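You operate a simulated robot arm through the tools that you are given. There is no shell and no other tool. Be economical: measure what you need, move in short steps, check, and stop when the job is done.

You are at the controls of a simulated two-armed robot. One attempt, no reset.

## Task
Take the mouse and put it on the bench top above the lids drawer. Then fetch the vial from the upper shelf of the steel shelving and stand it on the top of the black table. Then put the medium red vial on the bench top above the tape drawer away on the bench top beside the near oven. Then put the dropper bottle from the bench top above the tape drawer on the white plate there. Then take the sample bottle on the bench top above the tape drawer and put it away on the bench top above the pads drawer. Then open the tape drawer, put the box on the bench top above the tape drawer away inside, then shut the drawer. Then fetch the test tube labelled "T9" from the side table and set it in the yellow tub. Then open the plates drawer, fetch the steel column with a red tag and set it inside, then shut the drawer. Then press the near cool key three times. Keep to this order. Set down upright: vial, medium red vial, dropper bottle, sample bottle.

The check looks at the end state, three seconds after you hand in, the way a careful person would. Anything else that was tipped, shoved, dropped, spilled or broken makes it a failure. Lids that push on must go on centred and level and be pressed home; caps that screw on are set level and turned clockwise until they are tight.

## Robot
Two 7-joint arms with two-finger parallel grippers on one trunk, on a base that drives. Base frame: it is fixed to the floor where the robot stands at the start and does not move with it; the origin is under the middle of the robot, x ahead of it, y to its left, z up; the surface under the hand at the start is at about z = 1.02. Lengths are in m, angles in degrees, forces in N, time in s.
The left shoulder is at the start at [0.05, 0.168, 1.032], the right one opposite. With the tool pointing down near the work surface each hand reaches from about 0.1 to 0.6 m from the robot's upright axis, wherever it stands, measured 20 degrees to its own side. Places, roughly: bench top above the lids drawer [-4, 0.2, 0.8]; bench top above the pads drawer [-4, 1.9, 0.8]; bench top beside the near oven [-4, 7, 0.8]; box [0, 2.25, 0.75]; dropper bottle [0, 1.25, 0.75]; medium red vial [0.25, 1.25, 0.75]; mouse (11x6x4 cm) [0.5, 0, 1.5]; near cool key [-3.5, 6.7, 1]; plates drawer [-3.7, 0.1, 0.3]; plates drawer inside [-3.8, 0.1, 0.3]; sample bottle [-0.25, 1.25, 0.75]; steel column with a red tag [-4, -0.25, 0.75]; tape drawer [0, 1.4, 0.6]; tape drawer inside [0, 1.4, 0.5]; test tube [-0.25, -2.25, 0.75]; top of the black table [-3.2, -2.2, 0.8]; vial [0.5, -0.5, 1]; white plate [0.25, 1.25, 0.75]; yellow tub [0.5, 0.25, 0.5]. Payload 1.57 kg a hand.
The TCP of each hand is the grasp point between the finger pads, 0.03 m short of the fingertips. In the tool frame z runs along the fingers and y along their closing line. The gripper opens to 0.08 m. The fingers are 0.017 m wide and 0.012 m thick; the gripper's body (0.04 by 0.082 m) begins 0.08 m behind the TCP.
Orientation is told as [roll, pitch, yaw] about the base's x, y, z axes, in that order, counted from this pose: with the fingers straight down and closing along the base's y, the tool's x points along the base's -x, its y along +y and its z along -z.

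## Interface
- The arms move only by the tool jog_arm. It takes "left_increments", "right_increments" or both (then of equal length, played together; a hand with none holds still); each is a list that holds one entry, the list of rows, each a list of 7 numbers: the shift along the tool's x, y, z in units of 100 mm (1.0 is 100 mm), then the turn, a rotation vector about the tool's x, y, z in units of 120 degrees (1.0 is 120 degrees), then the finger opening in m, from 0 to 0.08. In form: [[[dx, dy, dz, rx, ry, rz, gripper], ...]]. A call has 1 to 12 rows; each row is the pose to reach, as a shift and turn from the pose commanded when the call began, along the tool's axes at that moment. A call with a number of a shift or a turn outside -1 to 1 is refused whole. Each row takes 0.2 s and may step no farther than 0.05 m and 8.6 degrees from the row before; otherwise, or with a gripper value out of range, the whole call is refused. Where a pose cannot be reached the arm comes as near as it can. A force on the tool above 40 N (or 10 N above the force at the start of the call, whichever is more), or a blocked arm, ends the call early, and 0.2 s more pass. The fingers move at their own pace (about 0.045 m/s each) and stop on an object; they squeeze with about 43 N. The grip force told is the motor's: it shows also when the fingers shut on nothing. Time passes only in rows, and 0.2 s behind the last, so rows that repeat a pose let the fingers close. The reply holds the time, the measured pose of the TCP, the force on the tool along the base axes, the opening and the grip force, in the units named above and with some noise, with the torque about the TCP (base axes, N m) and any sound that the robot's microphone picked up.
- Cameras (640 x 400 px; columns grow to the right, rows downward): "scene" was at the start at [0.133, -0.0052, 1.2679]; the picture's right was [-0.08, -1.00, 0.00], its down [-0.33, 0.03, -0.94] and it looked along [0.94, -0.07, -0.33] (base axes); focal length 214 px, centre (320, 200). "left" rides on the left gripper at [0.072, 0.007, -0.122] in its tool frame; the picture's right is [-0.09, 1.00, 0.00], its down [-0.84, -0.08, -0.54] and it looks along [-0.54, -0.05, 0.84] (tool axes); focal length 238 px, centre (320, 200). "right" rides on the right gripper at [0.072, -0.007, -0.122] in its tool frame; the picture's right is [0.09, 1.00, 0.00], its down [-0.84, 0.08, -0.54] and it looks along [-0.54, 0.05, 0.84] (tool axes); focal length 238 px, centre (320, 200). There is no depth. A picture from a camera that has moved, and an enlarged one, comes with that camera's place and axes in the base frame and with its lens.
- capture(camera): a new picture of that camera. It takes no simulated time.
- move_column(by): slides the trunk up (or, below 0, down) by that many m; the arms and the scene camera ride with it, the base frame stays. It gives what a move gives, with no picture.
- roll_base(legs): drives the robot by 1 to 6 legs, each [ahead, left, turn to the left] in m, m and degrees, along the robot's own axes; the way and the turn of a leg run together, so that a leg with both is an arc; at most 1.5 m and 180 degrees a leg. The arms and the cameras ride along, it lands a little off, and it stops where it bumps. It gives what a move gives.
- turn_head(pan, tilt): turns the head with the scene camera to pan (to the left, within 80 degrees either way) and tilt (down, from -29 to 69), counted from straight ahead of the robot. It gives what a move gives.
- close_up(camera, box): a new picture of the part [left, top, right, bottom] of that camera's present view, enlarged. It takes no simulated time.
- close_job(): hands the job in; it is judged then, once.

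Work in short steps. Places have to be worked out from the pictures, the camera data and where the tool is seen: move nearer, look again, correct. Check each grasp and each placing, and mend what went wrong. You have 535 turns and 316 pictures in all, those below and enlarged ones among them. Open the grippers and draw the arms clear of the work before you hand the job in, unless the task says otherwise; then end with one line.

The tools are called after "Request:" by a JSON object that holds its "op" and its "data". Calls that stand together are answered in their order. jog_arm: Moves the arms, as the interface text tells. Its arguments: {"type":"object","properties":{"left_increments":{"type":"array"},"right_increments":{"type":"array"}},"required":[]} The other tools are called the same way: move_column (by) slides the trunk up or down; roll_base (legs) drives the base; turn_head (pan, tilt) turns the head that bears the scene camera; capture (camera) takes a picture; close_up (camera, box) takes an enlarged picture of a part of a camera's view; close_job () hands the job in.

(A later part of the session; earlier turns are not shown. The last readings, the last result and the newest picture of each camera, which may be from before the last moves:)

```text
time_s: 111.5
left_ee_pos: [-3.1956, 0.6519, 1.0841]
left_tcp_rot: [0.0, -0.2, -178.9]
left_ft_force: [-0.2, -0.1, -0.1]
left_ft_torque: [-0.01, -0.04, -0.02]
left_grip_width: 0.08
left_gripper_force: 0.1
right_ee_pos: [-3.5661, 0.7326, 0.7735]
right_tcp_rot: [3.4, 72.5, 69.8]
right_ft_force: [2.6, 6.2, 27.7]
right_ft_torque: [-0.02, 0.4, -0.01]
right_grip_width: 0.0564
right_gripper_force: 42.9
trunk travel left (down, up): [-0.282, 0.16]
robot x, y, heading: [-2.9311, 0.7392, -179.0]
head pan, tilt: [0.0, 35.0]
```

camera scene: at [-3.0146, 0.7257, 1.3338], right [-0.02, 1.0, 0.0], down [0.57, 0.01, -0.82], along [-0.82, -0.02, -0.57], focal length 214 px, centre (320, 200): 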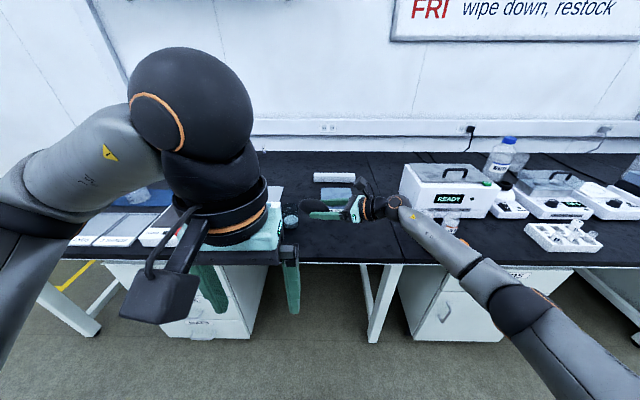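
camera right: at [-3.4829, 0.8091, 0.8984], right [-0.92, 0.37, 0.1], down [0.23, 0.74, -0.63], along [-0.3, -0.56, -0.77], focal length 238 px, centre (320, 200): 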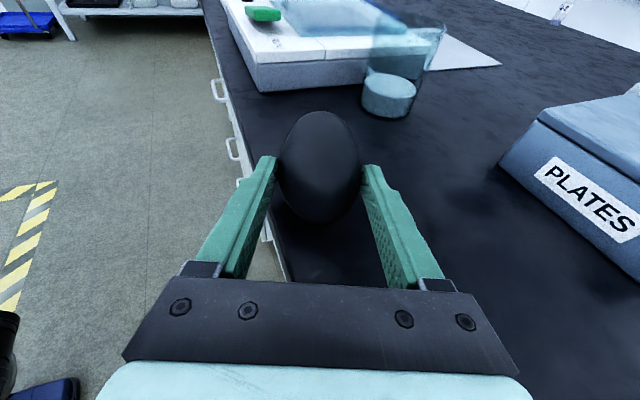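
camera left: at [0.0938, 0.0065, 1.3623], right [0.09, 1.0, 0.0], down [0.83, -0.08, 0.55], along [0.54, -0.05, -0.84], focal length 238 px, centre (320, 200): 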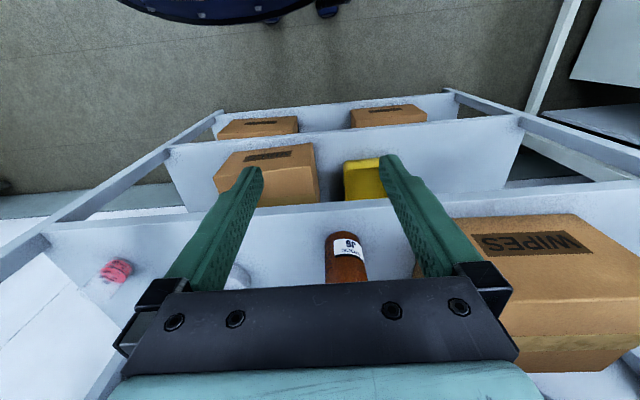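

Contact (bench ≈0.757). Ease off, open, and lift straight up.

Request:
{"op": "move_column", "data": {"by": 0.006}}

Request:
{"op": "jog_arm", "data": {"right_increments": [[[0, 0, 0, 0, 0, 0, 0.06], [0, 0, 0, 0, 0, 0, 0.07], [0, 0, 0, 0, 0, 0, 0.08], [0, 0, 0, 0, 0, 0, 0.08]]]}}

Request:
{"op": "capture", "data": {"camera": "right"}}

```text
time_s: 112.0
left_ee_pos: [-3.199, 0.6521, 1.0891]
left_tcp_rot: [-0.1, 0.0, -178.9]
left_ft_force: [-0.4, -0.2, 0.4]
left_ft_torque: [0.0, 0.0, 0.0]
left_grip_width: 0.0798
left_gripper_force: 0.0
right_ee_pos: [-3.5664, 0.7324, 0.7726]
right_tcp_rot: [2.4, 72.1, 68.8]
right_ft_force: [-4.7, -0.5, 12.9]
right_ft_torque: [-0.74, 0.66, -0.26]
right_grip_width: 0.0564
right_gripper_force: 43.1
trunk travel left (down, up): [-0.288, 0.154]
robot x, y, heading: [-2.9241, 0.7355, -178.6]
head pan, tilt: [0.0, 35.0]
```

```text
time_s: 113.0
left_ee_pos: [-3.1988, 0.6531, 1.0892]
left_tcp_rot: [0.1, 0.0, -178.9]
left_ft_force: [-0.5, 1.4, 0.4]
left_ft_torque: [-0.01, 0.04, -0.03]
left_grip_width: 0.0798
left_gripper_force: 0.2
right_ee_pos: [-3.5652, 0.7352, 0.7732]
right_tcp_rot: [2.3, 72.1, 68.6]
right_ft_force: [-9.1, 4.9, 12.3]
right_ft_torque: [-0.39, -0.12, -0.23]
right_grip_width: 0.0709
right_gripper_force: 0.0
trunk travel left (down, up): [-0.288, 0.154]
robot x, y, heading: [-2.9258, 0.7345, -178.8]
head pan, tilt: [0.0, 35.0]
```

```text
271 pictures are left
camera right: at [-3.5214, 0.8189, 0.8791], right [-0.92, 0.37, 0.1], down [0.23, 0.74, -0.63], along [-0.31, -0.56, -0.77], focal length 238 px, centre (320, 200)
```

right: 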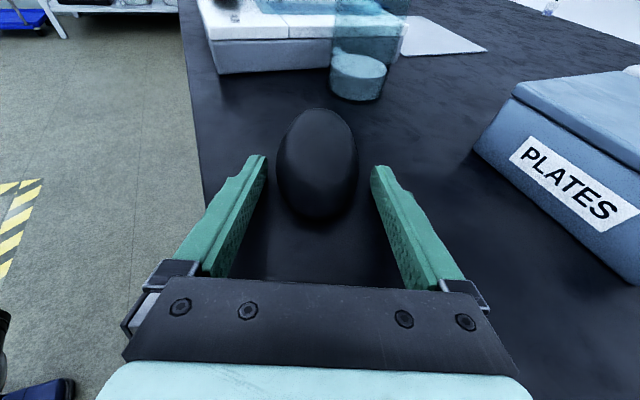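

Open; mouse stands on the bench. Lift away with the column.

Request:
{"op": "move_column", "data": {"by": 0.1}}

Request:
{"op": "capture", "data": {"camera": "right"}}

Request:
{"op": "capture", "data": {"camera": "scene"}}

```text
time_s: 114.4
left_ee_pos: [-3.1988, 0.6517, 1.1884]
left_tcp_rot: [-0.1, 0.0, -178.9]
left_ft_force: [-0.8, 0.3, -0.3]
left_ft_torque: [0.03, 0.0, -0.01]
left_grip_width: 0.08
left_gripper_force: 0.1
right_ee_pos: [-3.5645, 0.7335, 0.8711]
right_tcp_rot: [2.1, 71.9, 68.6]
right_ft_force: [0.5, -0.1, -0.3]
right_ft_torque: [0.0, 0.0, 0.01]
right_grip_width: 0.08
right_gripper_force: 0.2
trunk travel left (down, up): [-0.388, 0.054]
robot x, y, heading: [-2.9238, 0.7399, -178.9]
head pan, tilt: [0.0, 35.0]
```

```text
270 pictures are left
camera right: at [-3.5211, 0.8173, 0.9779], right [-0.92, 0.37, 0.1], down [0.23, 0.74, -0.63], along [-0.3, -0.56, -0.77], focal length 238 px, centre (320, 200)
```

right: 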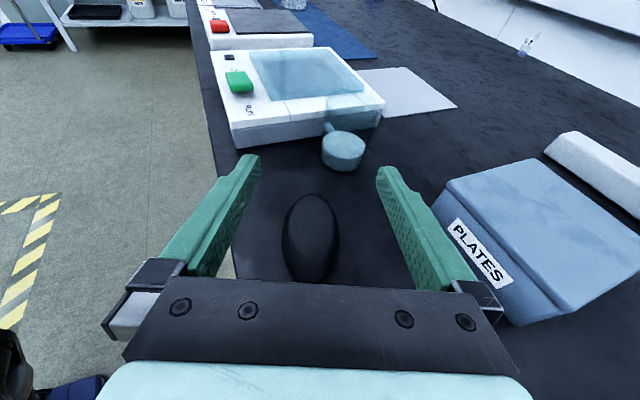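

```text
269 pictures are left
camera scene: at [-3.0547, 0.7348, 1.4308], right [-0.02, 1.0, 0.0], down [0.57, 0.01, -0.82], along [-0.82, -0.02, -0.57], focal length 214 px, centre (320, 200)
```

scene: 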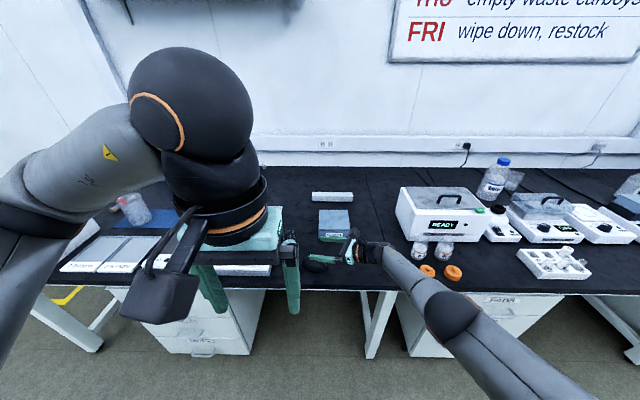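

Mouse is placed. Back away and bring the right hand back to a tool-down pose.

Request:
{"op": "roll_base", "data": {"legs": [[-0.6, 0, 0]]}}

Request:
{"op": "jog_arm", "data": {"right_increments": [[[0.02, 0, 0, 0, -0.07, 0, 0.08], [0.02, 0, 0, 0, -0.14, 0, 0.08], [0.02, 0, 0, 0, -0.21, 0, 0.08], [0.02, 0, 0, 0, -0.28, 0, 0.08], [0.02, 0, 0, 0, -0.35, 0, 0.08], [0.02, 0, 0, 0, -0.42, 0, 0.08], [0.02, 0, 0, 0, -0.49, 0, 0.08], [0.02, 0, 0, 0, -0.56, 0, 0.08], [0.02, 0, 0, 0, -0.6, 0, 0.08]]]}}

Request:
{"op": "jog_arm", "data": {"right_increments": [[[0, 0, 0, 0, 0, -0.07, 0.08], [0, 0, 0, 0, 0, -0.14, 0.08], [0, 0, 0, 0, 0, -0.21, 0.08], [0, 0, 0, 0, 0, -0.28, 0.08], [0, 0, 0, 0, 0, -0.35, 0.08], [0, 0, 0, 0, 0, -0.42, 0.08], [0, 0, 0, 0, 0, -0.49, 0.08], [0, 0, 0, 0, 0, -0.56, 0.08], [0, 0, 0, 0, 0, -0.63, 0.08], [0, 0, 0, 0, 0, -0.7, 0.08], [0, 0, 0, 0, 0, -0.77, 0.08], [0, 0, 0, 0, 0, -0.84, 0.08]]]}}

```text
time_s: 117.8
left_ee_pos: [-2.6004, 0.6642, 1.1888]
left_tcp_rot: [0.0, 0.0, -178.1]
left_ft_force: [0.7, 0.4, 0.4]
left_ft_torque: [0.0, 0.01, -0.01]
left_grip_width: 0.0801
left_gripper_force: 0.0
right_ee_pos: [-2.9697, 0.741, 0.873]
right_tcp_rot: [2.1, 71.9, 69.4]
right_ft_force: [-0.4, 0.4, 0.7]
right_ft_torque: [0.05, 0.03, -0.01]
right_grip_width: 0.0802
right_gripper_force: 0.1
trunk travel left (down, up): [-0.388, 0.054]
robot x, y, heading: [-2.3314, 0.7533, -178.0]
head pan, tilt: [0.0, 35.0]
```

```text
time_s: 119.8
left_ee_pos: [-2.6013, 0.6608, 1.1884]
left_tcp_rot: [-0.2, 0.0, -178.1]
left_ft_force: [0.4, -0.6, -0.2]
left_ft_torque: [0.06, 0.02, 0.03]
left_grip_width: 0.0797
left_gripper_force: 0.1
right_ee_pos: [-2.9072, 0.7444, 0.8931]
right_tcp_rot: [0.9, -0.2, 67.3]
right_ft_force: [-0.5, 0.9, 0.3]
right_ft_torque: [-0.01, -0.05, 0.01]
right_grip_width: 0.08
right_gripper_force: 0.0
right hand out of reach, approached as far as the arm can: row 6, 7, 8, 9
trunk travel left (down, up): [-0.388, 0.054]
robot x, y, heading: [-2.3298, 0.7493, -177.6]
head pan, tilt: [0.0, 35.0]
```

```text
time_s: 122.4
left_ee_pos: [-2.6013, 0.664, 1.1891]
left_tcp_rot: [0.0, 0.1, -178.1]
left_ft_force: [0.9, 0.5, 0.5]
left_ft_torque: [-0.01, -0.01, 0.03]
left_grip_width: 0.0799
left_gripper_force: 0.1
right_ee_pos: [-2.9071, 0.747, 0.892]
right_tcp_rot: [-0.1, -0.6, 168.4]
right_ft_force: [0.4, -0.6, 0.7]
right_ft_torque: [0.04, -0.01, 0.0]
right_grip_width: 0.0801
right_gripper_force: 0.0
trunk travel left (down, up): [-0.388, 0.054]
robot x, y, heading: [-2.3287, 0.7468, -178.1]
head pan, tilt: [0.0, 35.0]
```

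Now turn back to the shelving for the vial, straightening the right hand's yaw.

Request:
{"op": "roll_base", "data": {"legs": [[0, 0, 178], [1.3, -0.5, 0], [0.3, -0.43, 0]]}}

Request:
{"op": "jog_arm", "data": {"right_increments": [[[0, 0, -0.25, 0, 0, -0.06, 0.08], [0, 0, -0.5, 0, 0, -0.113, 0.08], [0, 0, -0.75, 0, 0, -0.113, 0.08], [0, 0, -1, 0, 0, -0.113, 0.08], [0, 0, -1, 0, 0, -0.113, 0.08]]]}}

Request:
{"op": "turn_head", "data": {"pan": -10, "tilt": 25}}

Request:
{"op": "capture", "data": {"camera": "scene"}}

```text
time_s: 140.4
left_ee_pos: [-0.4854, -0.18, 1.1879]
left_tcp_rot: [0.0, 0.0, -2.5]
left_ft_force: [0.8, 0.3, -0.1]
left_ft_torque: [0.02, 0.0, -0.02]
left_grip_width: 0.0799
left_gripper_force: 0.1
right_ee_pos: [-0.1881, -0.2863, 0.8906]
right_tcp_rot: [-0.2, -0.6, -16.3]
right_ft_force: [-0.5, -0.4, 0.4]
right_ft_torque: [-0.03, -0.01, -0.02]
right_grip_width: 0.0797
right_gripper_force: 0.1
trunk travel left (down, up): [-0.388, 0.054]
robot x, y, heading: [-0.7675, -0.2447, -2.2]
head pan, tilt: [0.0, 35.0]
```

```text
time_s: 141.6
left_ee_pos: [-0.4864, -0.1807, 1.1882]
left_tcp_rot: [0.0, -0.1, -2.4]
left_ft_force: [-0.4, 0.6, -1.0]
left_ft_torque: [0.0, 0.0, -0.01]
left_grip_width: 0.0798
left_gripper_force: 0.1
right_ee_pos: [-0.1885, -0.2862, 0.9896]
right_tcp_rot: [-0.3, -0.6, -2.6]
right_ft_force: [0.5, -1.3, 1.1]
right_ft_torque: [0.0, -0.02, -0.01]
right_grip_width: 0.0799
right_gripper_force: 0.1
trunk travel left (down, up): [-0.388, 0.054]
robot x, y, heading: [-0.76, -0.2479, -2.5]
head pan, tilt: [0.0, 35.0]
```

```text
time_s: 142.3
left_ee_pos: [-0.4871, -0.1793, 1.1883]
left_tcp_rot: [0.0, 0.0, -2.5]
left_ft_force: [0.4, 0.5, 0.3]
left_ft_torque: [0.02, -0.01, 0.0]
left_grip_width: 0.0802
left_gripper_force: 0.0
right_ee_pos: [-0.1881, -0.2856, 0.9882]
right_tcp_rot: [-0.2, -0.6, -2.7]
right_ft_force: [-0.9, 0.2, -0.6]
right_ft_torque: [-0.01, 0.01, -0.01]
right_grip_width: 0.0798
right_gripper_force: 0.1
trunk travel left (down, up): [-0.388, 0.054]
robot x, y, heading: [-0.7614, -0.2432, -2.6]
head pan, tilt: [-10.0, 25.0]
```

```text
268 pictures are left
camera scene: at [-0.6327, -0.2662, 1.4466], right [-0.22, -0.98, 0.0], down [-0.41, 0.09, -0.91], along [0.88, -0.2, -0.42], focal length 214 px, centre (320, 200)
```

scene: 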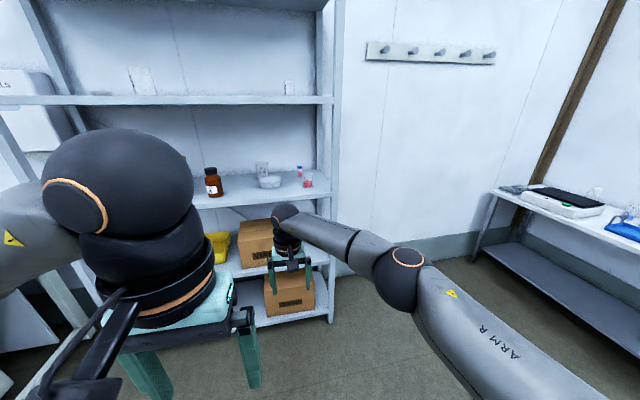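

Correct heading, drive nearer, and look closely at the vial and surroundings.

Request:
{"op": "roll_base", "data": {"legs": [[0.25, 0.0, 2.5]]}}

Request:
{"op": "turn_head", "data": {"pan": -12, "tilt": 20}}

Request:
{"op": "close_up", "data": {"camera": "scene", "box": [220, 130, 460, 280]}}

```text
time_s: 144.1
left_ee_pos: [-0.2387, -0.1731, 1.1874]
left_tcp_rot: [0.0, 0.1, 0.3]
left_ft_force: [0.4, -1.1, 0.7]
left_ft_torque: [-0.02, 0.0, 0.0]
left_grip_width: 0.0799
left_gripper_force: 0.0
right_ee_pos: [0.0631, -0.2636, 0.9884]
right_tcp_rot: [-0.3, -0.3, 0.1]
right_ft_force: [0.3, 0.4, 1.0]
right_ft_torque: [-0.01, 0.01, 0.03]
right_grip_width: 0.0802
right_gripper_force: 0.0
trunk travel left (down, up): [-0.388, 0.054]
robot x, y, heading: [-0.515, -0.2482, 0.2]
head pan, tilt: [-10.0, 25.0]
```

```text
time_s: 144.8
left_ee_pos: [-0.2401, -0.1733, 1.1883]
left_tcp_rot: [0.0, 0.0, 0.3]
left_ft_force: [0.3, 0.5, -0.4]
left_ft_torque: [0.01, 0.03, 0.01]
left_grip_width: 0.0801
left_gripper_force: 0.0
right_ee_pos: [0.0613, -0.2646, 0.9903]
right_tcp_rot: [-0.3, -0.6, 0.0]
right_ft_force: [0.7, -0.1, -0.6]
right_ft_torque: [0.01, -0.01, -0.01]
right_grip_width: 0.0803
right_gripper_force: 0.1
trunk travel left (down, up): [-0.388, 0.054]
robot x, y, heading: [-0.5145, -0.2513, 0.3]
head pan, tilt: [-12.0, 20.0]
```

```text
2.67 times, centred on (340, 205) of scene
camera zoom: at [-0.3818, -0.2688, 1.4547], right [-0.21, -0.98, 0.0], down [-0.33, 0.07, -0.94], along [0.92, -0.19, -0.34], focal length 572 px, centre (267, 187)
```

zoom: 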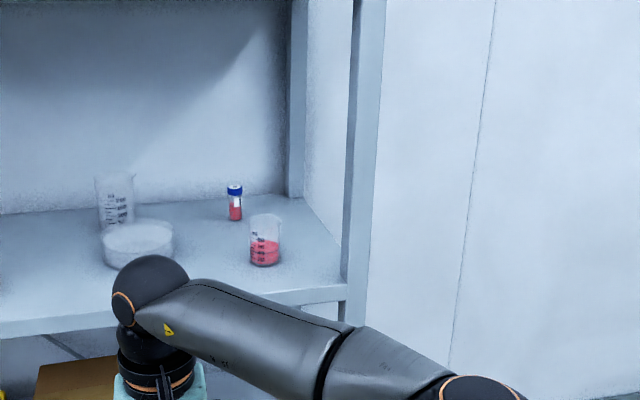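

Vial at about (0.62,−0.41), pink beaker in front at (0.43,−0.43), dish at (0.51,−0.23). I'll enter through the gap at y≈−0.345 with the hand tilted 35° forward, fingers above beaker height. Set this pose now.

Request:
{"op": "jog_arm", "data": {"right_increments": [[[0, -0.15, -0.2, 0, -0.06, 0, 0.06], [0, -0.3, -0.4, 0, -0.12, 0, 0.06], [0, -0.45, -0.6, 0, -0.18, 0, 0.06], [0, -0.6, -0.8, 0, -0.24, 0, 0.06], [0, -0.8, -1, 0, -0.29, 0, 0.06], [0, -0.8, -1, 0, -0.29, 0, 0.06]]]}}

Request:
{"op": "jog_arm", "data": {"right_increments": [[[-0.14, 0, -0.2, 0, 0, 0, 0.06], [-0.28, 0, -0.4, 0, 0, 0, 0.06], [-0.32, 0, -0.45, 0, 0, 0, 0.06], [-0.32, 0, -0.45, 0, 0, 0, 0.06]]]}}

```text
time_s: 146.2
left_ee_pos: [-0.2401, -0.1719, 1.188]
left_tcp_rot: [0.0, 0.1, 0.2]
left_ft_force: [0.4, -0.6, -0.2]
left_ft_torque: [0.01, 0.0, 0.0]
left_grip_width: 0.0799
left_gripper_force: 0.1
right_ee_pos: [0.0602, -0.3441, 1.0906]
right_tcp_rot: [-0.5, -35.4, 0.2]
right_ft_force: [0.0, 0.5, 0.7]
right_ft_torque: [-0.02, 0.01, -0.01]
right_grip_width: 0.0602
right_gripper_force: 0.0
trunk travel left (down, up): [-0.388, 0.054]
robot x, y, heading: [-0.5174, -0.2485, 0.2]
head pan, tilt: [-12.0, 20.0]
```

```text
time_s: 147.2
left_ee_pos: [-0.2397, -0.1737, 1.1888]
left_tcp_rot: [0.0, 0.1, 0.3]
left_ft_force: [-0.2, -0.1, -0.1]
left_ft_torque: [-0.01, 0.02, -0.02]
left_grip_width: 0.0799
left_gripper_force: 0.0
right_ee_pos: [0.0598, -0.3435, 1.1449]
right_tcp_rot: [-0.4, -35.4, 0.2]
right_ft_force: [-0.3, -0.9, 0.5]
right_ft_torque: [0.01, -0.02, 0.01]
right_grip_width: 0.0599
right_gripper_force: 0.0
trunk travel left (down, up): [-0.388, 0.054]
robot x, y, heading: [-0.5131, -0.251, -0.2]
head pan, tilt: [-12.0, 20.0]
```

Drive in 0.40 m and look with the wrist camera.

Request:
{"op": "roll_base", "data": {"legs": [[0.4, 0, 0]]}}

Request:
{"op": "capture", "data": {"camera": "right"}}

Request:
{"op": "capture", "data": {"camera": "scene"}}

```text
time_s: 149.7
left_ee_pos: [0.1638, -0.1744, 1.1891]
left_tcp_rot: [0.0, 0.1, 0.0]
left_ft_force: [0.2, -0.9, -0.6]
left_ft_torque: [0.0, 0.01, 0.01]
left_grip_width: 0.08
left_gripper_force: 0.0
right_ee_pos: [0.4639, -0.3455, 1.1447]
right_tcp_rot: [-0.4, -35.3, 0.1]
right_ft_force: [0.2, -0.5, -0.4]
right_ft_torque: [0.02, 0.03, -0.01]
right_grip_width: 0.0597
right_gripper_force: 0.1
trunk travel left (down, up): [-0.388, 0.054]
robot x, y, heading: [-0.1104, -0.2471, 0.1]
head pan, tilt: [-12.0, 20.0]
```

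```text
266 pictures are left
camera right: at [0.3338, -0.3498, 1.2026], right [-0.07, 1.0, -0.06], down [0.37, 0.08, 0.93], along [0.93, 0.04, -0.37], focal length 238 px, centre (320, 200)
```

right: 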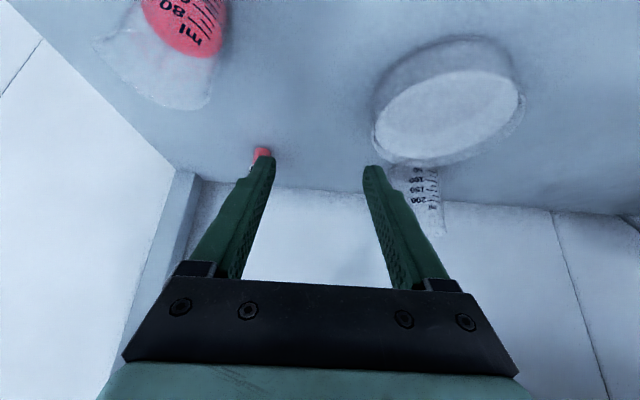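

```text
265 pictures are left
camera scene: at [0.0218, -0.269, 1.4546], right [-0.21, -0.98, 0.0], down [-0.33, 0.07, -0.94], along [0.92, -0.2, -0.34], focal length 214 px, centre (320, 200)
```

scene: 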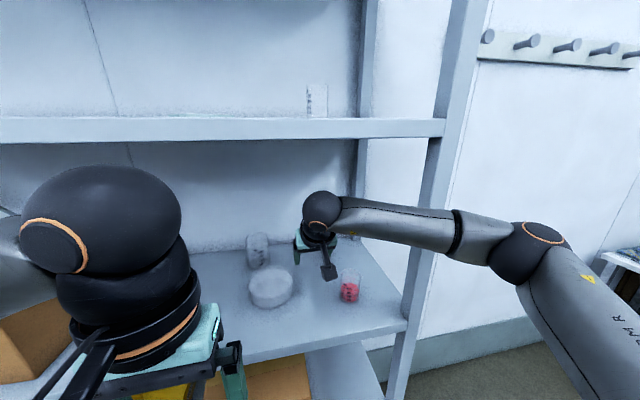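

Vial confirmed at (0.622,−0.42). Reduce tilt to 20° to keep the wrist camera clear of the beaker, then advance and shift right behind the beaker.

Request:
{"op": "jog_arm", "data": {"right_increments": [[[0, 0, 0, 0, 0.06, 0, 0.06], [0, 0, 0, 0, 0.125, 0, 0.06], [0, 0, 0, 0, 0.125, 0, 0.06]]]}}

Request:
{"op": "roll_base", "data": {"legs": [[0.1, 0, 0], [0.02, -0.075, 0]]}}

Request:
{"op": "capture", "data": {"camera": "right"}}

Request:
{"op": "capture", "data": {"camera": "scene"}}

```text
time_s: 150.5
left_ee_pos: [0.163, -0.174, 1.1892]
left_tcp_rot: [0.0, 0.0, 0.0]
left_ft_force: [-0.1, 0.6, 0.7]
left_ft_torque: [0.02, 0.01, 0.03]
left_grip_width: 0.08
left_gripper_force: 0.1
right_ee_pos: [0.4628, -0.3438, 1.1437]
right_tcp_rot: [-0.2, -20.3, 0.0]
right_ft_force: [0.2, 0.5, -1.3]
right_ft_torque: [-0.01, 0.0, -0.03]
right_grip_width: 0.06
right_gripper_force: 0.0
trunk travel left (down, up): [-0.388, 0.054]
robot x, y, heading: [-0.1081, -0.249, -0.1]
head pan, tilt: [-12.0, 20.0]
```

```text
time_s: 151.8
left_ee_pos: [0.236, -0.1656, 1.1953]
left_tcp_rot: [-0.5, -1.3, -0.6]
left_ft_force: [-0.4, -0.9, -0.5]
left_ft_torque: [0.02, 0.0, -0.02]
left_grip_width: 0.0798
left_gripper_force: 0.0
right_ee_pos: [0.5302, -0.3303, 1.1592]
right_tcp_rot: [-1.2, -22.0, 0.9]
right_ft_force: [-0.6, -0.7, -0.3]
right_ft_torque: [-0.01, 0.02, -0.01]
right_grip_width: 0.0601
right_gripper_force: 0.3
trunk travel left (down, up): [-0.388, 0.054]
robot x, y, heading: [-0.0178, -0.2471, -0.7]
head pan, tilt: [-12.0, 20.0]
stopped in leg 1: the robot was blocked; the commanded pose is now the measured one
```

```text
264 pictures are left
camera right: at [0.4184, -0.3354, 1.2474], right [-0.09, 0.99, -0.05], down [0.57, 0.1, 0.81], along [0.81, 0.04, -0.58], focal length 238 px, centre (320, 200)
```

right: 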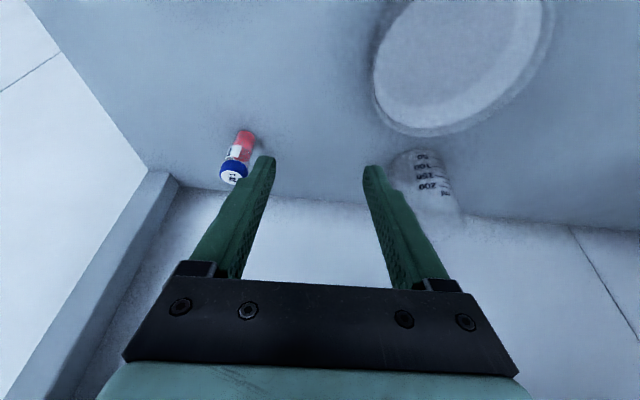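

```text
263 pictures are left
camera scene: at [0.0858, -0.2563, 1.4582], right [-0.22, -0.98, 0.0], down [-0.31, 0.07, -0.95], along [0.93, -0.21, -0.32], focal length 214 px, centre (320, 200)
```

scene: 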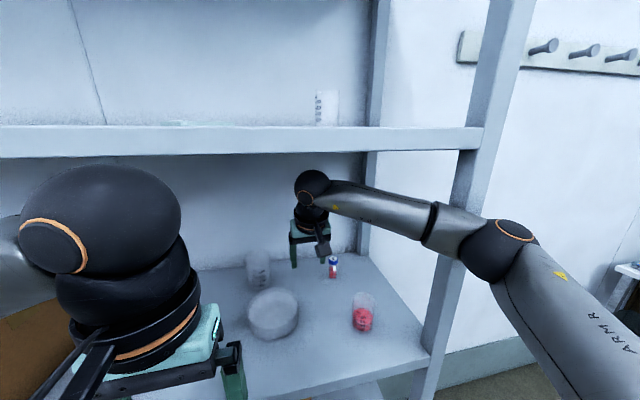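

The elbow met the right shelf post. I back off, shift the robot left, and reach out to the right more instead.

Request:
{"op": "roll_base", "data": {"legs": [[-0.25, 0, 0.7], [0, 0.14, 0]]}}

Request:
{"op": "jog_arm", "data": {"right_increments": [[[0, -0.25, 0, 0, -0.01, 0, 0.06], [0, -0.5, 0, 0.01, -0.02, 0, 0.06], [0, -0.75, 0, 0.01, -0.03, 0, 0.06], [0, -0.95, 0, 0.01, -0.03, 0, 0.06], [0, -0.95, 0, 0.01, -0.03, 0, 0.06]]]}}

Request:
{"op": "jog_arm", "data": {"right_increments": [[[-0.1, -0.2, 0, 0, 0, 0, 0.06], [-0.2, -0.4, 0, 0, 0, 0, 0.06], [-0.3, -0.6, 0.04, 0, 0, 0, 0.06], [-0.3, -0.6, 0.04, 0, 0, 0, 0.06]]]}}

```text
time_s: 155.1
left_ee_pos: [0.0134, -0.0312, 1.1886]
left_tcp_rot: [-0.1, 0.0, 0.5]
left_ft_force: [0.1, -0.8, -0.3]
left_ft_torque: [0.0, 0.0, -0.02]
left_grip_width: 0.0801
left_gripper_force: 0.0
right_ee_pos: [0.3118, -0.195, 1.1436]
right_tcp_rot: [-0.7, -20.4, 1.3]
right_ft_force: [-0.2, 0.9, 0.1]
right_ft_torque: [0.04, 0.01, 0.0]
right_grip_width: 0.06
right_gripper_force: 0.0
trunk travel left (down, up): [-0.388, 0.054]
robot x, y, heading: [-0.2572, -0.114, 0.4]
head pan, tilt: [-12.0, 20.0]
```

```text
time_s: 156.3
left_ee_pos: [0.0115, -0.0316, 1.1886]
left_tcp_rot: [0.0, 0.0, 0.4]
left_ft_force: [0.2, 0.0, 0.2]
left_ft_torque: [-0.02, 0.01, -0.01]
left_grip_width: 0.0802
left_gripper_force: 0.1
right_ee_pos: [0.314, -0.2893, 1.145]
right_tcp_rot: [-1.7, -23.9, 1.4]
right_ft_force: [0.9, -1.0, 0.7]
right_ft_torque: [-0.02, -0.01, 0.02]
right_grip_width: 0.06
right_gripper_force: 0.1
trunk travel left (down, up): [-0.388, 0.054]
robot x, y, heading: [-0.2594, -0.1116, 0.5]
head pan, tilt: [-12.0, 20.0]
```

```text
time_s: 157.3
left_ee_pos: [0.012, -0.0313, 1.1876]
left_tcp_rot: [-0.1, 0.0, 0.4]
left_ft_force: [0.1, 0.8, 0.3]
left_ft_torque: [0.02, 0.01, -0.02]
left_grip_width: 0.0802
left_gripper_force: 0.0
right_ee_pos: [0.3417, -0.349, 1.155]
right_tcp_rot: [-1.8, -23.8, 1.2]
right_ft_force: [-0.2, -1.2, 0.1]
right_ft_torque: [0.02, 0.04, 0.01]
right_grip_width: 0.0598
right_gripper_force: 0.1
trunk travel left (down, up): [-0.388, 0.054]
robot x, y, heading: [-0.2557, -0.1127, 0.4]
head pan, tilt: [-12.0, 20.0]
```

Now drive in again along the gap.

Request:
{"op": "roll_base", "data": {"legs": [[0.21, 0, -0.4]]}}

Request:
{"op": "jog_arm", "data": {"right_increments": [[[0, -0.2, 0.03, -0.015, 0, 0, 0.06], [0, -0.4, 0.06, -0.015, 0, 0, 0.06], [0, -0.6, 0.08, -0.015, 0, 0, 0.06], [0, -0.7, 0.1, -0.015, 0, 0, 0.06], [0, -0.7, 0.1, -0.015, 0, 0, 0.06]]]}}

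Request:
{"op": "capture", "data": {"camera": "right"}}

Request:
{"op": "capture", "data": {"camera": "scene"}}

```text
time_s: 158.9
left_ee_pos: [0.2245, -0.0324, 1.1895]
left_tcp_rot: [0.1, 0.0, 0.0]
left_ft_force: [0.8, -0.1, 0.0]
left_ft_torque: [0.0, 0.01, 0.01]
left_grip_width: 0.0799
left_gripper_force: 0.0
right_ee_pos: [0.5524, -0.353, 1.1551]
right_tcp_rot: [-1.8, -23.9, 0.8]
right_ft_force: [0.7, 1.0, -0.7]
right_ft_torque: [0.02, -0.02, 0.0]
right_grip_width: 0.06
right_gripper_force: 0.1
trunk travel left (down, up): [-0.388, 0.054]
robot x, y, heading: [-0.0487, -0.1089, 0.1]
head pan, tilt: [-12.0, 20.0]
```

```text
time_s: 160.1
left_ee_pos: [0.2238, -0.0326, 1.1885]
left_tcp_rot: [-0.1, 0.1, -0.1]
left_ft_force: [-0.9, 0.7, -0.4]
left_ft_torque: [-0.05, -0.02, 0.02]
left_grip_width: 0.0799
left_gripper_force: 0.1
right_ee_pos: [0.5563, -0.4222, 1.1474]
right_tcp_rot: [0.0, -23.9, 0.9]
right_ft_force: [-0.4, -0.8, 0.9]
right_ft_torque: [0.0, 0.02, -0.03]
right_grip_width: 0.0602
right_gripper_force: 0.0
trunk travel left (down, up): [-0.388, 0.054]
robot x, y, heading: [-0.0512, -0.1124, -0.1]
head pan, tilt: [-12.0, 20.0]
```

```text
262 pictures are left
camera right: at [0.4407, -0.4306, 1.231], right [-0.1, 0.99, -0.04], down [0.54, 0.09, 0.83], along [0.83, 0.06, -0.55], focal length 238 px, centre (320, 200)
```

right: 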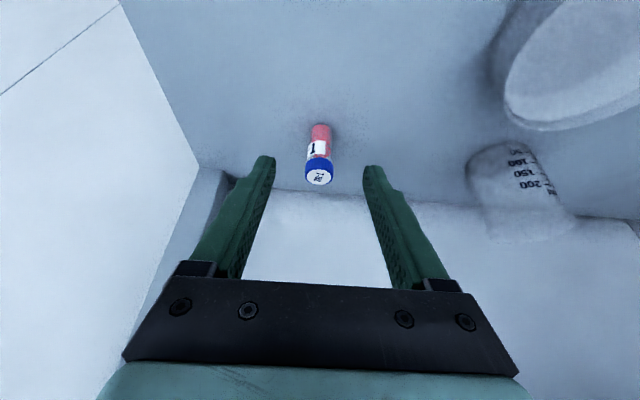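

```text
261 pictures are left
camera scene: at [0.0825, -0.128, 1.4547], right [-0.21, -0.98, 0.0], down [-0.33, 0.07, -0.94], along [0.92, -0.2, -0.34], focal length 214 px, centre (320, 200)
```

scene: 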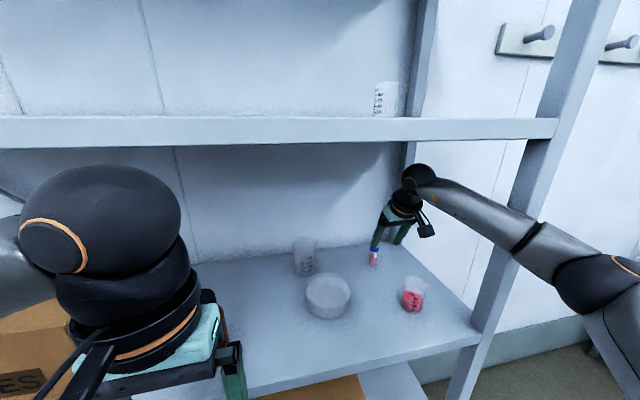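

Well aligned laterally. Move forward 6 cm at height with the arm, then check.

Request:
{"op": "jog_arm", "data": {"right_increments": [[[-0.2, 0, 0.09, 0, 0, 0, 0.06], [-0.4, 0, 0.18, 0, 0, 0, 0.06], [-0.56, 0, 0.25, 0, 0, 0, 0.06], [-0.56, 0, 0.25, 0, 0, 0, 0.06]]]}}

Request:
{"op": "capture", "data": {"camera": "right"}}

```text
time_s: 161.1
left_ee_pos: [0.2253, -0.0331, 1.1897]
left_tcp_rot: [0.0, 0.0, -0.1]
left_ft_force: [-0.5, 0.5, -0.2]
left_ft_torque: [-0.03, -0.02, 0.02]
left_grip_width: 0.0799
left_gripper_force: 0.0
right_ee_pos: [0.6161, -0.4212, 1.1475]
right_tcp_rot: [0.0, -23.9, 0.9]
right_ft_force: [1.0, 0.6, -0.3]
right_ft_torque: [-0.01, -0.01, 0.0]
right_grip_width: 0.0599
right_gripper_force: 0.1
trunk travel left (down, up): [-0.388, 0.054]
robot x, y, heading: [-0.0496, -0.1073, -0.2]
head pan, tilt: [-12.0, 20.0]
```

```text
260 pictures are left
camera right: at [0.5011, -0.4293, 1.2303], right [-0.1, 0.99, -0.04], down [0.54, 0.09, 0.83], along [0.83, 0.06, -0.55], focal length 238 px, centre (320, 200)
```

right: 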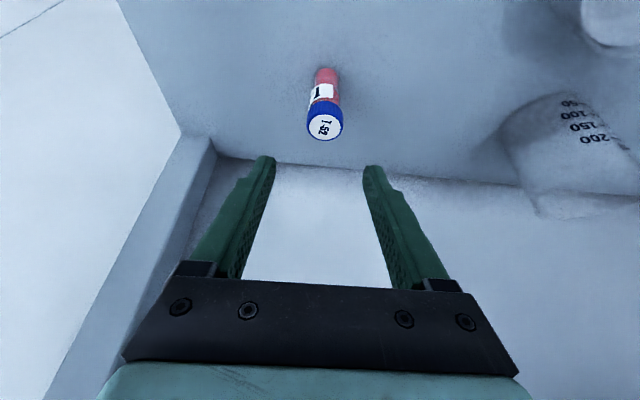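

Directly above the vial. Descend 8.5 cm with fingers straddling it.

Request:
{"op": "jog_arm", "data": {"right_increments": [[[0.1, 0, 0.22, 0, 0, 0, 0.06], [0.2, 0, 0.45, 0, 0, 0, 0.06], [0.28, 0, 0.63, 0, 0, 0, 0.06], [0.344, 0, 0.777, 0, 0, 0, 0.06], [0.344, 0, 0.777, 0, 0, 0, 0.06]]]}}

Request:
{"op": "capture", "data": {"camera": "right"}}

Request:
{"op": "close_up", "data": {"camera": "scene", "box": [330, 150, 490, 330]}}

```text
time_s: 162.3
left_ee_pos: [0.2238, -0.0332, 1.1884]
left_tcp_rot: [0.0, 0.0, 0.0]
left_ft_force: [0.2, 0.4, -0.4]
left_ft_torque: [-0.01, -0.05, -0.02]
left_grip_width: 0.0798
left_gripper_force: 0.1
right_ee_pos: [0.6163, -0.4224, 1.062]
right_tcp_rot: [0.0, -23.9, 0.9]
right_ft_force: [-0.8, 0.5, -0.1]
right_ft_torque: [0.02, -0.02, -0.02]
right_grip_width: 0.06
right_gripper_force: 0.0
trunk travel left (down, up): [-0.388, 0.054]
robot x, y, heading: [-0.0509, -0.1087, -0.3]
head pan, tilt: [-12.0, 20.0]
```

```text
259 pictures are left
camera right: at [0.5019, -0.4291, 1.1448], right [-0.1, 0.99, -0.04], down [0.54, 0.09, 0.83], along [0.83, 0.06, -0.55], focal length 238 px, centre (320, 200)
```

right: 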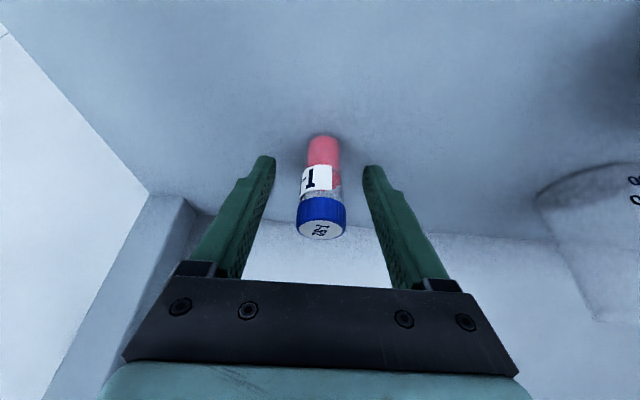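

```text
2.22 times, centred on (410, 240) of scene
camera zoom: at [0.0824, -0.128, 1.4547], right [-0.21, -0.98, 0.0], down [-0.33, 0.07, -0.94], along [0.92, -0.2, -0.34], focal length 477 px, centre (120, 111)
```

zoom: 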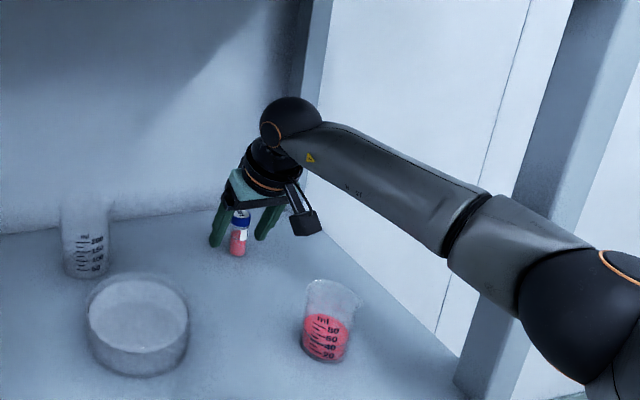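

The vial sits between the pads. Close gently.

Request:
{"op": "jog_arm", "data": {"right_increments": [[[0, 0, 0, 0, 0, 0, 0.045], [0, 0, 0, 0, 0, 0, 0.035], [0, 0, 0, 0, 0, 0, 0.02], [0, 0, 0, 0, 0, 0, 0.015], [0, 0, 0, 0, 0, 0, 0.015], [0, 0, 0, 0, 0, 0, 0.015]]]}}

Request:
{"op": "capture", "data": {"camera": "right"}}

```text
time_s: 163.7
left_ee_pos: [0.225, -0.0323, 1.1882]
left_tcp_rot: [0.0, 0.1, 0.0]
left_ft_force: [-0.3, 1.4, 0.0]
left_ft_torque: [0.0, -0.02, -0.03]
left_grip_width: 0.0799
left_gripper_force: 0.0
right_ee_pos: [0.6169, -0.4212, 1.0623]
right_tcp_rot: [0.0, -23.8, 0.8]
right_ft_force: [0.4, 0.4, -0.1]
right_ft_torque: [0.01, 0.0, 0.05]
right_grip_width: 0.026
right_gripper_force: 37.1
trunk travel left (down, up): [-0.388, 0.054]
robot x, y, heading: [-0.0507, -0.112, -0.1]
head pan, tilt: [-12.0, 20.0]
```

```text
257 pictures are left
camera right: at [0.5021, -0.429, 1.1451], right [-0.1, 0.99, -0.04], down [0.54, 0.09, 0.83], along [0.83, 0.06, -0.55], focal length 238 px, centre (320, 200)
```

right: 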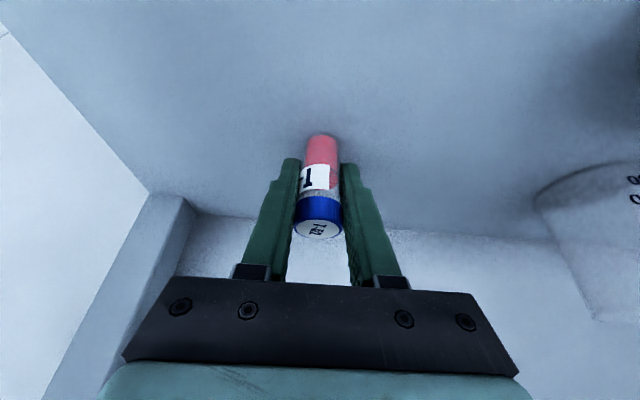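

Gripped at 26 mm. Lift 9 cm, then shift left into the gap.

Request:
{"op": "jog_arm", "data": {"right_increments": [[[-0.04, 0, -0.1, 0, 0, 0, 0.015], [-0.14, 0, -0.32, 0, 0, 0, 0.015], [-0.25, 0, -0.56, 0, 0, 0, 0.015], [-0.364, 0, -0.823, 0, 0, 0, 0.015], [-0.364, 0.25, -0.823, 0, 0, 0, 0.015], [-0.364, 0.5, -0.823, 0, 0, 0, 0.015], [-0.364, 0.72, -0.823, 0, 0, 0, 0.015], [-0.364, 0.72, -0.823, 0, 0, 0, 0.015]]]}}

Request:
{"op": "capture", "data": {"camera": "scene"}}

```text
time_s: 165.5
left_ee_pos: [0.2256, -0.0337, 1.1881]
left_tcp_rot: [0.0, 0.0, 0.0]
left_ft_force: [0.1, 0.0, 0.6]
left_ft_torque: [-0.01, 0.0, -0.01]
left_grip_width: 0.08
left_gripper_force: 0.0
right_ee_pos: [0.6157, -0.3501, 1.1525]
right_tcp_rot: [-0.1, -24.0, 0.9]
right_ft_force: [0.2, -0.1, -0.3]
right_ft_torque: [0.06, -0.02, -0.01]
right_grip_width: 0.0257
right_gripper_force: 37.5
trunk travel left (down, up): [-0.388, 0.054]
robot x, y, heading: [-0.0496, -0.11, -0.1]
head pan, tilt: [-12.0, 20.0]
```

```text
256 pictures are left
camera scene: at [0.0825, -0.1283, 1.4547], right [-0.21, -0.98, 0.0], down [-0.33, 0.07, -0.94], along [0.92, -0.2, -0.34], focal length 214 px, centre (320, 200)
```

scene: 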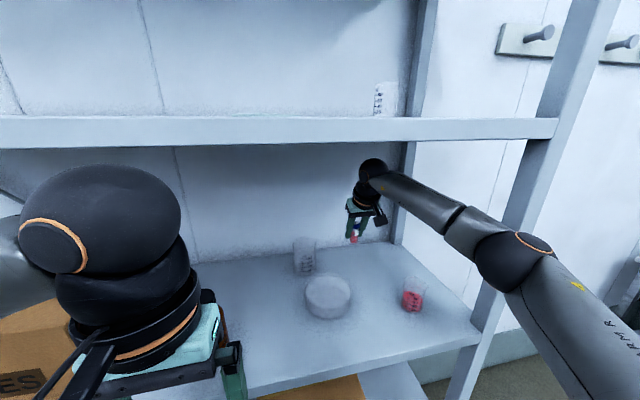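

Vial is held. Back straight out.

Request:
{"op": "roll_base", "data": {"legs": [[-0.55, 0, 0]]}}

Request:
{"op": "roll_base", "data": {"legs": [[-0.2, 0, 0], [0, 0, -135]]}}

Request:
{"op": "turn_head", "data": {"pan": 0, "tilt": 15}}

Request:
{"op": "capture", "data": {"camera": "scene"}}

```text
time_s: 168.7
left_ee_pos: [-0.3276, -0.0317, 1.19]
left_tcp_rot: [0.0, -0.1, -0.1]
left_ft_force: [0.0, 0.2, -0.7]
left_ft_torque: [-0.03, 0.02, 0.01]
left_grip_width: 0.08
left_gripper_force: 0.1
right_ee_pos: [0.0627, -0.3486, 1.1522]
right_tcp_rot: [0.0, -23.9, 0.9]
right_ft_force: [0.0, 0.8, -1.0]
right_ft_torque: [-0.03, -0.03, -0.01]
right_grip_width: 0.0257
right_gripper_force: 37.1
trunk travel left (down, up): [-0.388, 0.054]
robot x, y, heading: [-0.6016, -0.1124, 0.1]
head pan, tilt: [-12.0, 20.0]
```

```text
time_s: 175.9
left_ee_pos: [-0.9489, -0.3532, 1.19]
left_tcp_rot: [0.0, 0.0, -136.8]
left_ft_force: [-0.1, -0.1, 0.0]
left_ft_torque: [0.02, -0.02, -0.02]
left_grip_width: 0.0801
left_gripper_force: 0.1
right_ee_pos: [-1.45, -0.3895, 1.1528]
right_tcp_rot: [0.0, -23.9, -135.9]
right_ft_force: [-0.4, -0.2, -0.2]
right_ft_torque: [0.02, -0.03, 0.01]
right_grip_width: 0.0255
right_gripper_force: 37.4
trunk travel left (down, up): [-0.388, 0.054]
robot x, y, heading: [-0.8007, -0.1091, -136.8]
head pan, tilt: [-12.0, 20.0]
```

```text
time_s: 176.7
left_ee_pos: [-0.9471, -0.3529, 1.1882]
left_tcp_rot: [0.1, 0.0, -136.8]
left_ft_force: [0.2, -0.6, -0.2]
left_ft_torque: [-0.02, -0.03, -0.04]
left_grip_width: 0.0801
left_gripper_force: 0.0
right_ee_pos: [-1.4495, -0.3903, 1.1512]
right_tcp_rot: [0.0, -23.9, -135.9]
right_ft_force: [0.1, 0.3, 1.0]
right_ft_torque: [0.0, -0.02, 0.03]
right_grip_width: 0.0259
right_gripper_force: 37.4
trunk travel left (down, up): [-0.388, 0.054]
robot x, y, heading: [-0.7992, -0.1105, -136.8]
head pan, tilt: [0.0, 15.0]
```

```text
255 pictures are left
camera scene: at [-0.8997, -0.1989, 1.4628], right [-0.68, 0.73, 0.0], down [0.19, 0.18, -0.97], along [-0.7, -0.66, -0.26], focal length 214 px, centre (320, 200)
```

scene: 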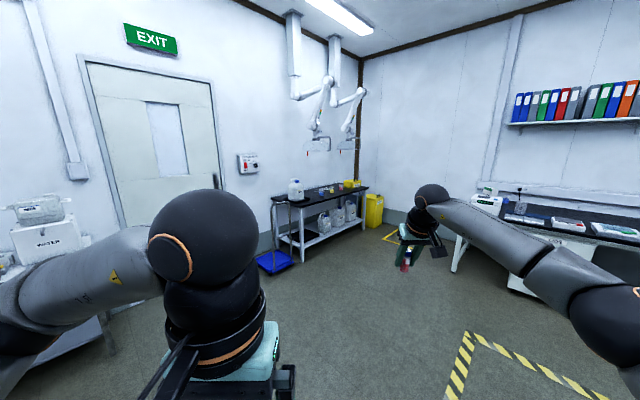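

The black table is along the far wall. Drive there, then face it.

Request:
{"op": "roll_base", "data": {"legs": [[1.1, -0.4, 0], [1.1, -0.35, 0], [0, 0, 46.8]]}}

Request:
{"op": "turn_head", "data": {"pan": 0, "tilt": 25}}

Request:
{"op": "capture", "data": {"camera": "scene"}}

```text
time_s: 190.3
left_ee_pos: [-2.8488, -1.3421, 1.1887]
left_tcp_rot: [0.0, 0.0, -89.2]
left_ft_force: [-0.5, 0.6, 0.0]
left_ft_torque: [0.04, 0.01, 0.0]
left_grip_width: 0.0798
left_gripper_force: 0.1
right_ee_pos: [-3.1589, -1.7353, 1.1528]
right_tcp_rot: [0.1, -23.8, -88.4]
right_ft_force: [0.4, -0.2, -0.2]
right_ft_torque: [-0.01, 0.03, -0.01]
right_grip_width: 0.0258
right_gripper_force: 36.5
trunk travel left (down, up): [-0.388, 0.054]
robot x, y, heading: [-2.9256, -1.0682, -89.3]
head pan, tilt: [0.0, 15.0]
```

```text
time_s: 191.0
left_ee_pos: [-2.8476, -1.3413, 1.1895]
left_tcp_rot: [0.0, 0.0, -89.3]
left_ft_force: [-0.1, 0.6, 0.0]
left_ft_torque: [0.05, 0.01, -0.01]
left_grip_width: 0.08
left_gripper_force: 0.0
right_ee_pos: [-3.1598, -1.7372, 1.1515]
right_tcp_rot: [0.0, -23.9, -88.4]
right_ft_force: [-0.3, 0.8, 0.3]
right_ft_torque: [0.01, -0.01, 0.01]
right_grip_width: 0.0256
right_gripper_force: 37.1
trunk travel left (down, up): [-0.388, 0.054]
robot x, y, heading: [-2.9291, -1.0666, -89.4]
head pan, tilt: [0.0, 25.0]
```

```text
254 pictures are left
camera scene: at [-2.9276, -1.1993, 1.4467], right [-1.0, -0.01, 0.0], down [-0.01, 0.42, -0.91], along [0.01, -0.91, -0.42], focal length 214 px, centre (320, 200)
```

scene: 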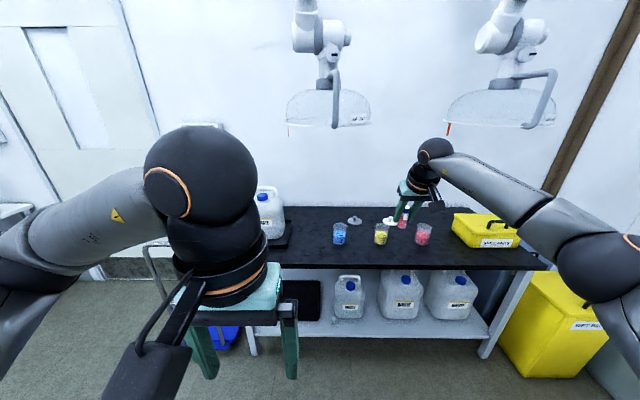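

Close look at the table top.

Request:
{"op": "close_up", "data": {"camera": "scene", "box": [260, 180, 540, 290]}}

```text
2.29 times, centred on (400, 235) of scene
camera zoom: at [-2.9276, -1.1993, 1.4467], right [-1.0, -0.01, 0.0], down [-0.01, 0.42, -0.91], along [0.01, -0.91, -0.42], focal length 490 px, centre (137, 120)
```

zoom: 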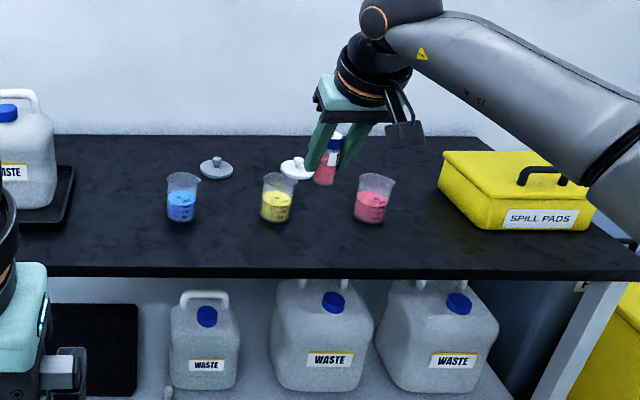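

I'll set the vial at about (−3.13,−2.02), in front of and between the blue and yellow beakers. Drive up and lower.

Request:
{"op": "roll_base", "data": {"legs": [[0.25, 0.03, -0.7]]}}

Request:
{"op": "move_column", "data": {"by": -0.22}}

Request:
{"op": "capture", "data": {"camera": "right"}}

Request:
{"op": "capture", "data": {"camera": "scene"}}

```text
time_s: 192.8
left_ee_pos: [-2.8189, -1.5927, 1.1882]
left_tcp_rot: [-0.1, 0.0, -89.8]
left_ft_force: [0.5, 0.0, -0.2]
left_ft_torque: [-0.04, 0.03, -0.02]
left_grip_width: 0.08
left_gripper_force: 0.0
right_ee_pos: [-3.1337, -1.9846, 1.1517]
right_tcp_rot: [0.0, -23.8, -88.8]
right_ft_force: [0.2, 0.1, -0.6]
right_ft_torque: [-0.01, 0.03, -0.02]
right_grip_width: 0.0257
right_gripper_force: 37.4
trunk travel left (down, up): [-0.388, 0.054]
robot x, y, heading: [-2.8988, -1.3197, -89.9]
head pan, tilt: [0.0, 25.0]
```

```text
time_s: 195.2
left_ee_pos: [-2.8192, -1.5908, 0.968]
left_tcp_rot: [0.0, 0.1, -89.7]
left_ft_force: [0.5, 0.3, -0.2]
left_ft_torque: [-0.01, -0.02, -0.01]
left_grip_width: 0.0802
left_gripper_force: 0.1
right_ee_pos: [-3.1344, -1.9839, 0.9326]
right_tcp_rot: [-0.1, -23.9, -89.0]
right_ft_force: [0.6, -0.4, -0.3]
right_ft_torque: [-0.02, 0.0, -0.05]
right_grip_width: 0.0254
right_gripper_force: 37.8
trunk travel left (down, up): [-0.168, 0.274]
robot x, y, heading: [-2.8974, -1.3231, -89.7]
head pan, tilt: [0.0, 25.0]
```

```text
252 pictures are left
camera right: at [-3.143, -1.8677, 1.0153], right [0.99, 0.1, -0.04], down [0.09, -0.54, 0.83], along [0.07, -0.83, -0.55], focal length 238 px, centre (320, 200)
```

right: 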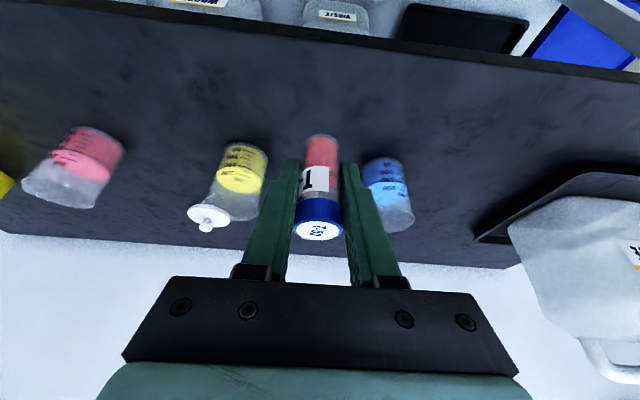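

```text
251 pictures are left
camera scene: at [-2.8971, -1.4487, 1.2267], right [-1.0, 0.0, 0.0], down [0.0, 0.42, -0.91], along [0.0, -0.91, -0.42], focal length 214 px, centre (320, 200)
```

scene: 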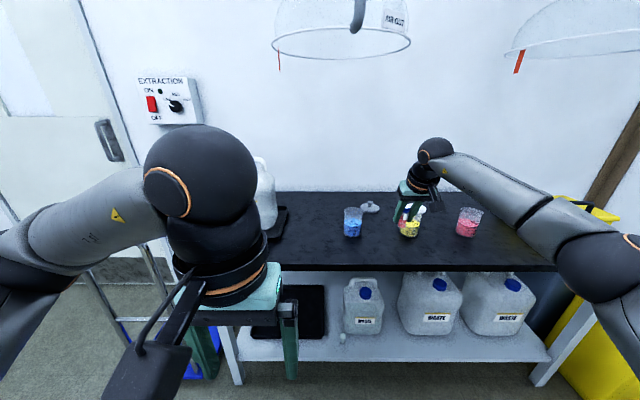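

Beakers at (−3.03,−2.11) and (−3.23,−2.11); move 6 cm in, then descend.

Request:
{"op": "roll_base", "data": {"legs": [[0.055, 0, 0]]}}

Request:
{"op": "jog_arm", "data": {"right_increments": [[[0.1, 0, 0.22, 0, 0, 0, 0.015], [0.2, 0, 0.45, 0, 0, 0, 0.015], [0.3, 0, 0.68, 0, 0, 0, 0.015], [0.37, 0, 0.84, 0, 0, 0, 0.015], [0.37, 0, 0.84, 0, 0, 0, 0.015]]]}}

Request:
{"op": "capture", "data": {"camera": "right"}}

Request:
{"op": "close_up", "data": {"camera": "scene", "box": [330, 150, 490, 280]}}

```text
time_s: 196.1
left_ee_pos: [-2.8185, -1.6463, 0.969]
left_tcp_rot: [0.0, 0.0, -89.7]
left_ft_force: [0.5, 0.2, 0.3]
left_ft_torque: [0.02, 0.02, 0.01]
left_grip_width: 0.0798
left_gripper_force: 0.0
right_ee_pos: [-3.1338, -2.0409, 0.9319]
right_tcp_rot: [0.0, -23.9, -88.8]
right_ft_force: [0.0, -0.2, -0.6]
right_ft_torque: [0.0, -0.03, 0.0]
right_grip_width: 0.0258
right_gripper_force: 36.7
trunk travel left (down, up): [-0.168, 0.274]
robot x, y, heading: [-2.8954, -1.3736, -89.7]
head pan, tilt: [0.0, 25.0]
```

```text
time_s: 197.3
left_ee_pos: [-2.819, -1.647, 0.9688]
left_tcp_rot: [0.0, -0.1, -89.8]
left_ft_force: [0.4, -0.7, -0.6]
left_ft_torque: [0.0, -0.01, 0.02]
left_grip_width: 0.08
left_gripper_force: 0.1
right_ee_pos: [-3.1329, -2.0377, 0.8383]
right_tcp_rot: [0.0, -24.0, -88.8]
right_ft_force: [0.0, -0.2, -0.4]
right_ft_torque: [-0.01, -0.02, 0.01]
right_grip_width: 0.0255
right_gripper_force: 37.1
trunk travel left (down, up): [-0.168, 0.274]
robot x, y, heading: [-2.8974, -1.3724, -89.8]
head pan, tilt: [0.0, 25.0]
```

```text
250 pictures are left
camera right: at [-3.143, -1.9226, 0.9219], right [0.99, 0.1, -0.04], down [0.09, -0.54, 0.83], along [0.07, -0.83, -0.55], focal length 238 px, centre (320, 200)
```

right: 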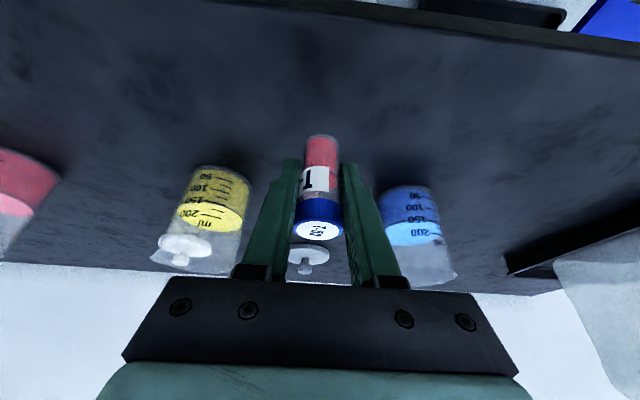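

```text
3.08 times, centred on (410, 215) of scene
camera zoom: at [-2.8969, -1.504, 1.2266], right [-1.0, 0.0, 0.0], down [0.0, 0.42, -0.91], along [0.0, -0.91, -0.42], focal length 660 px, centre (43, 154)
```

zoom: 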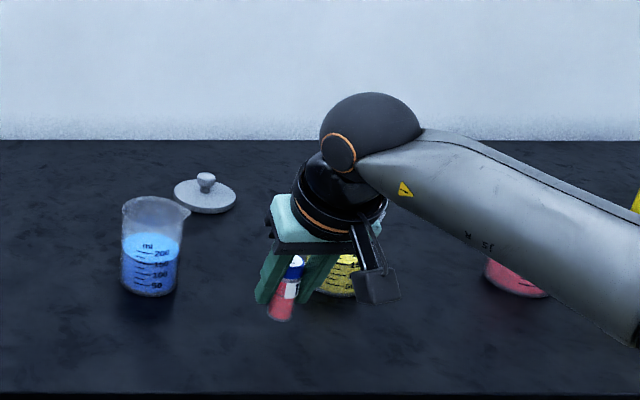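

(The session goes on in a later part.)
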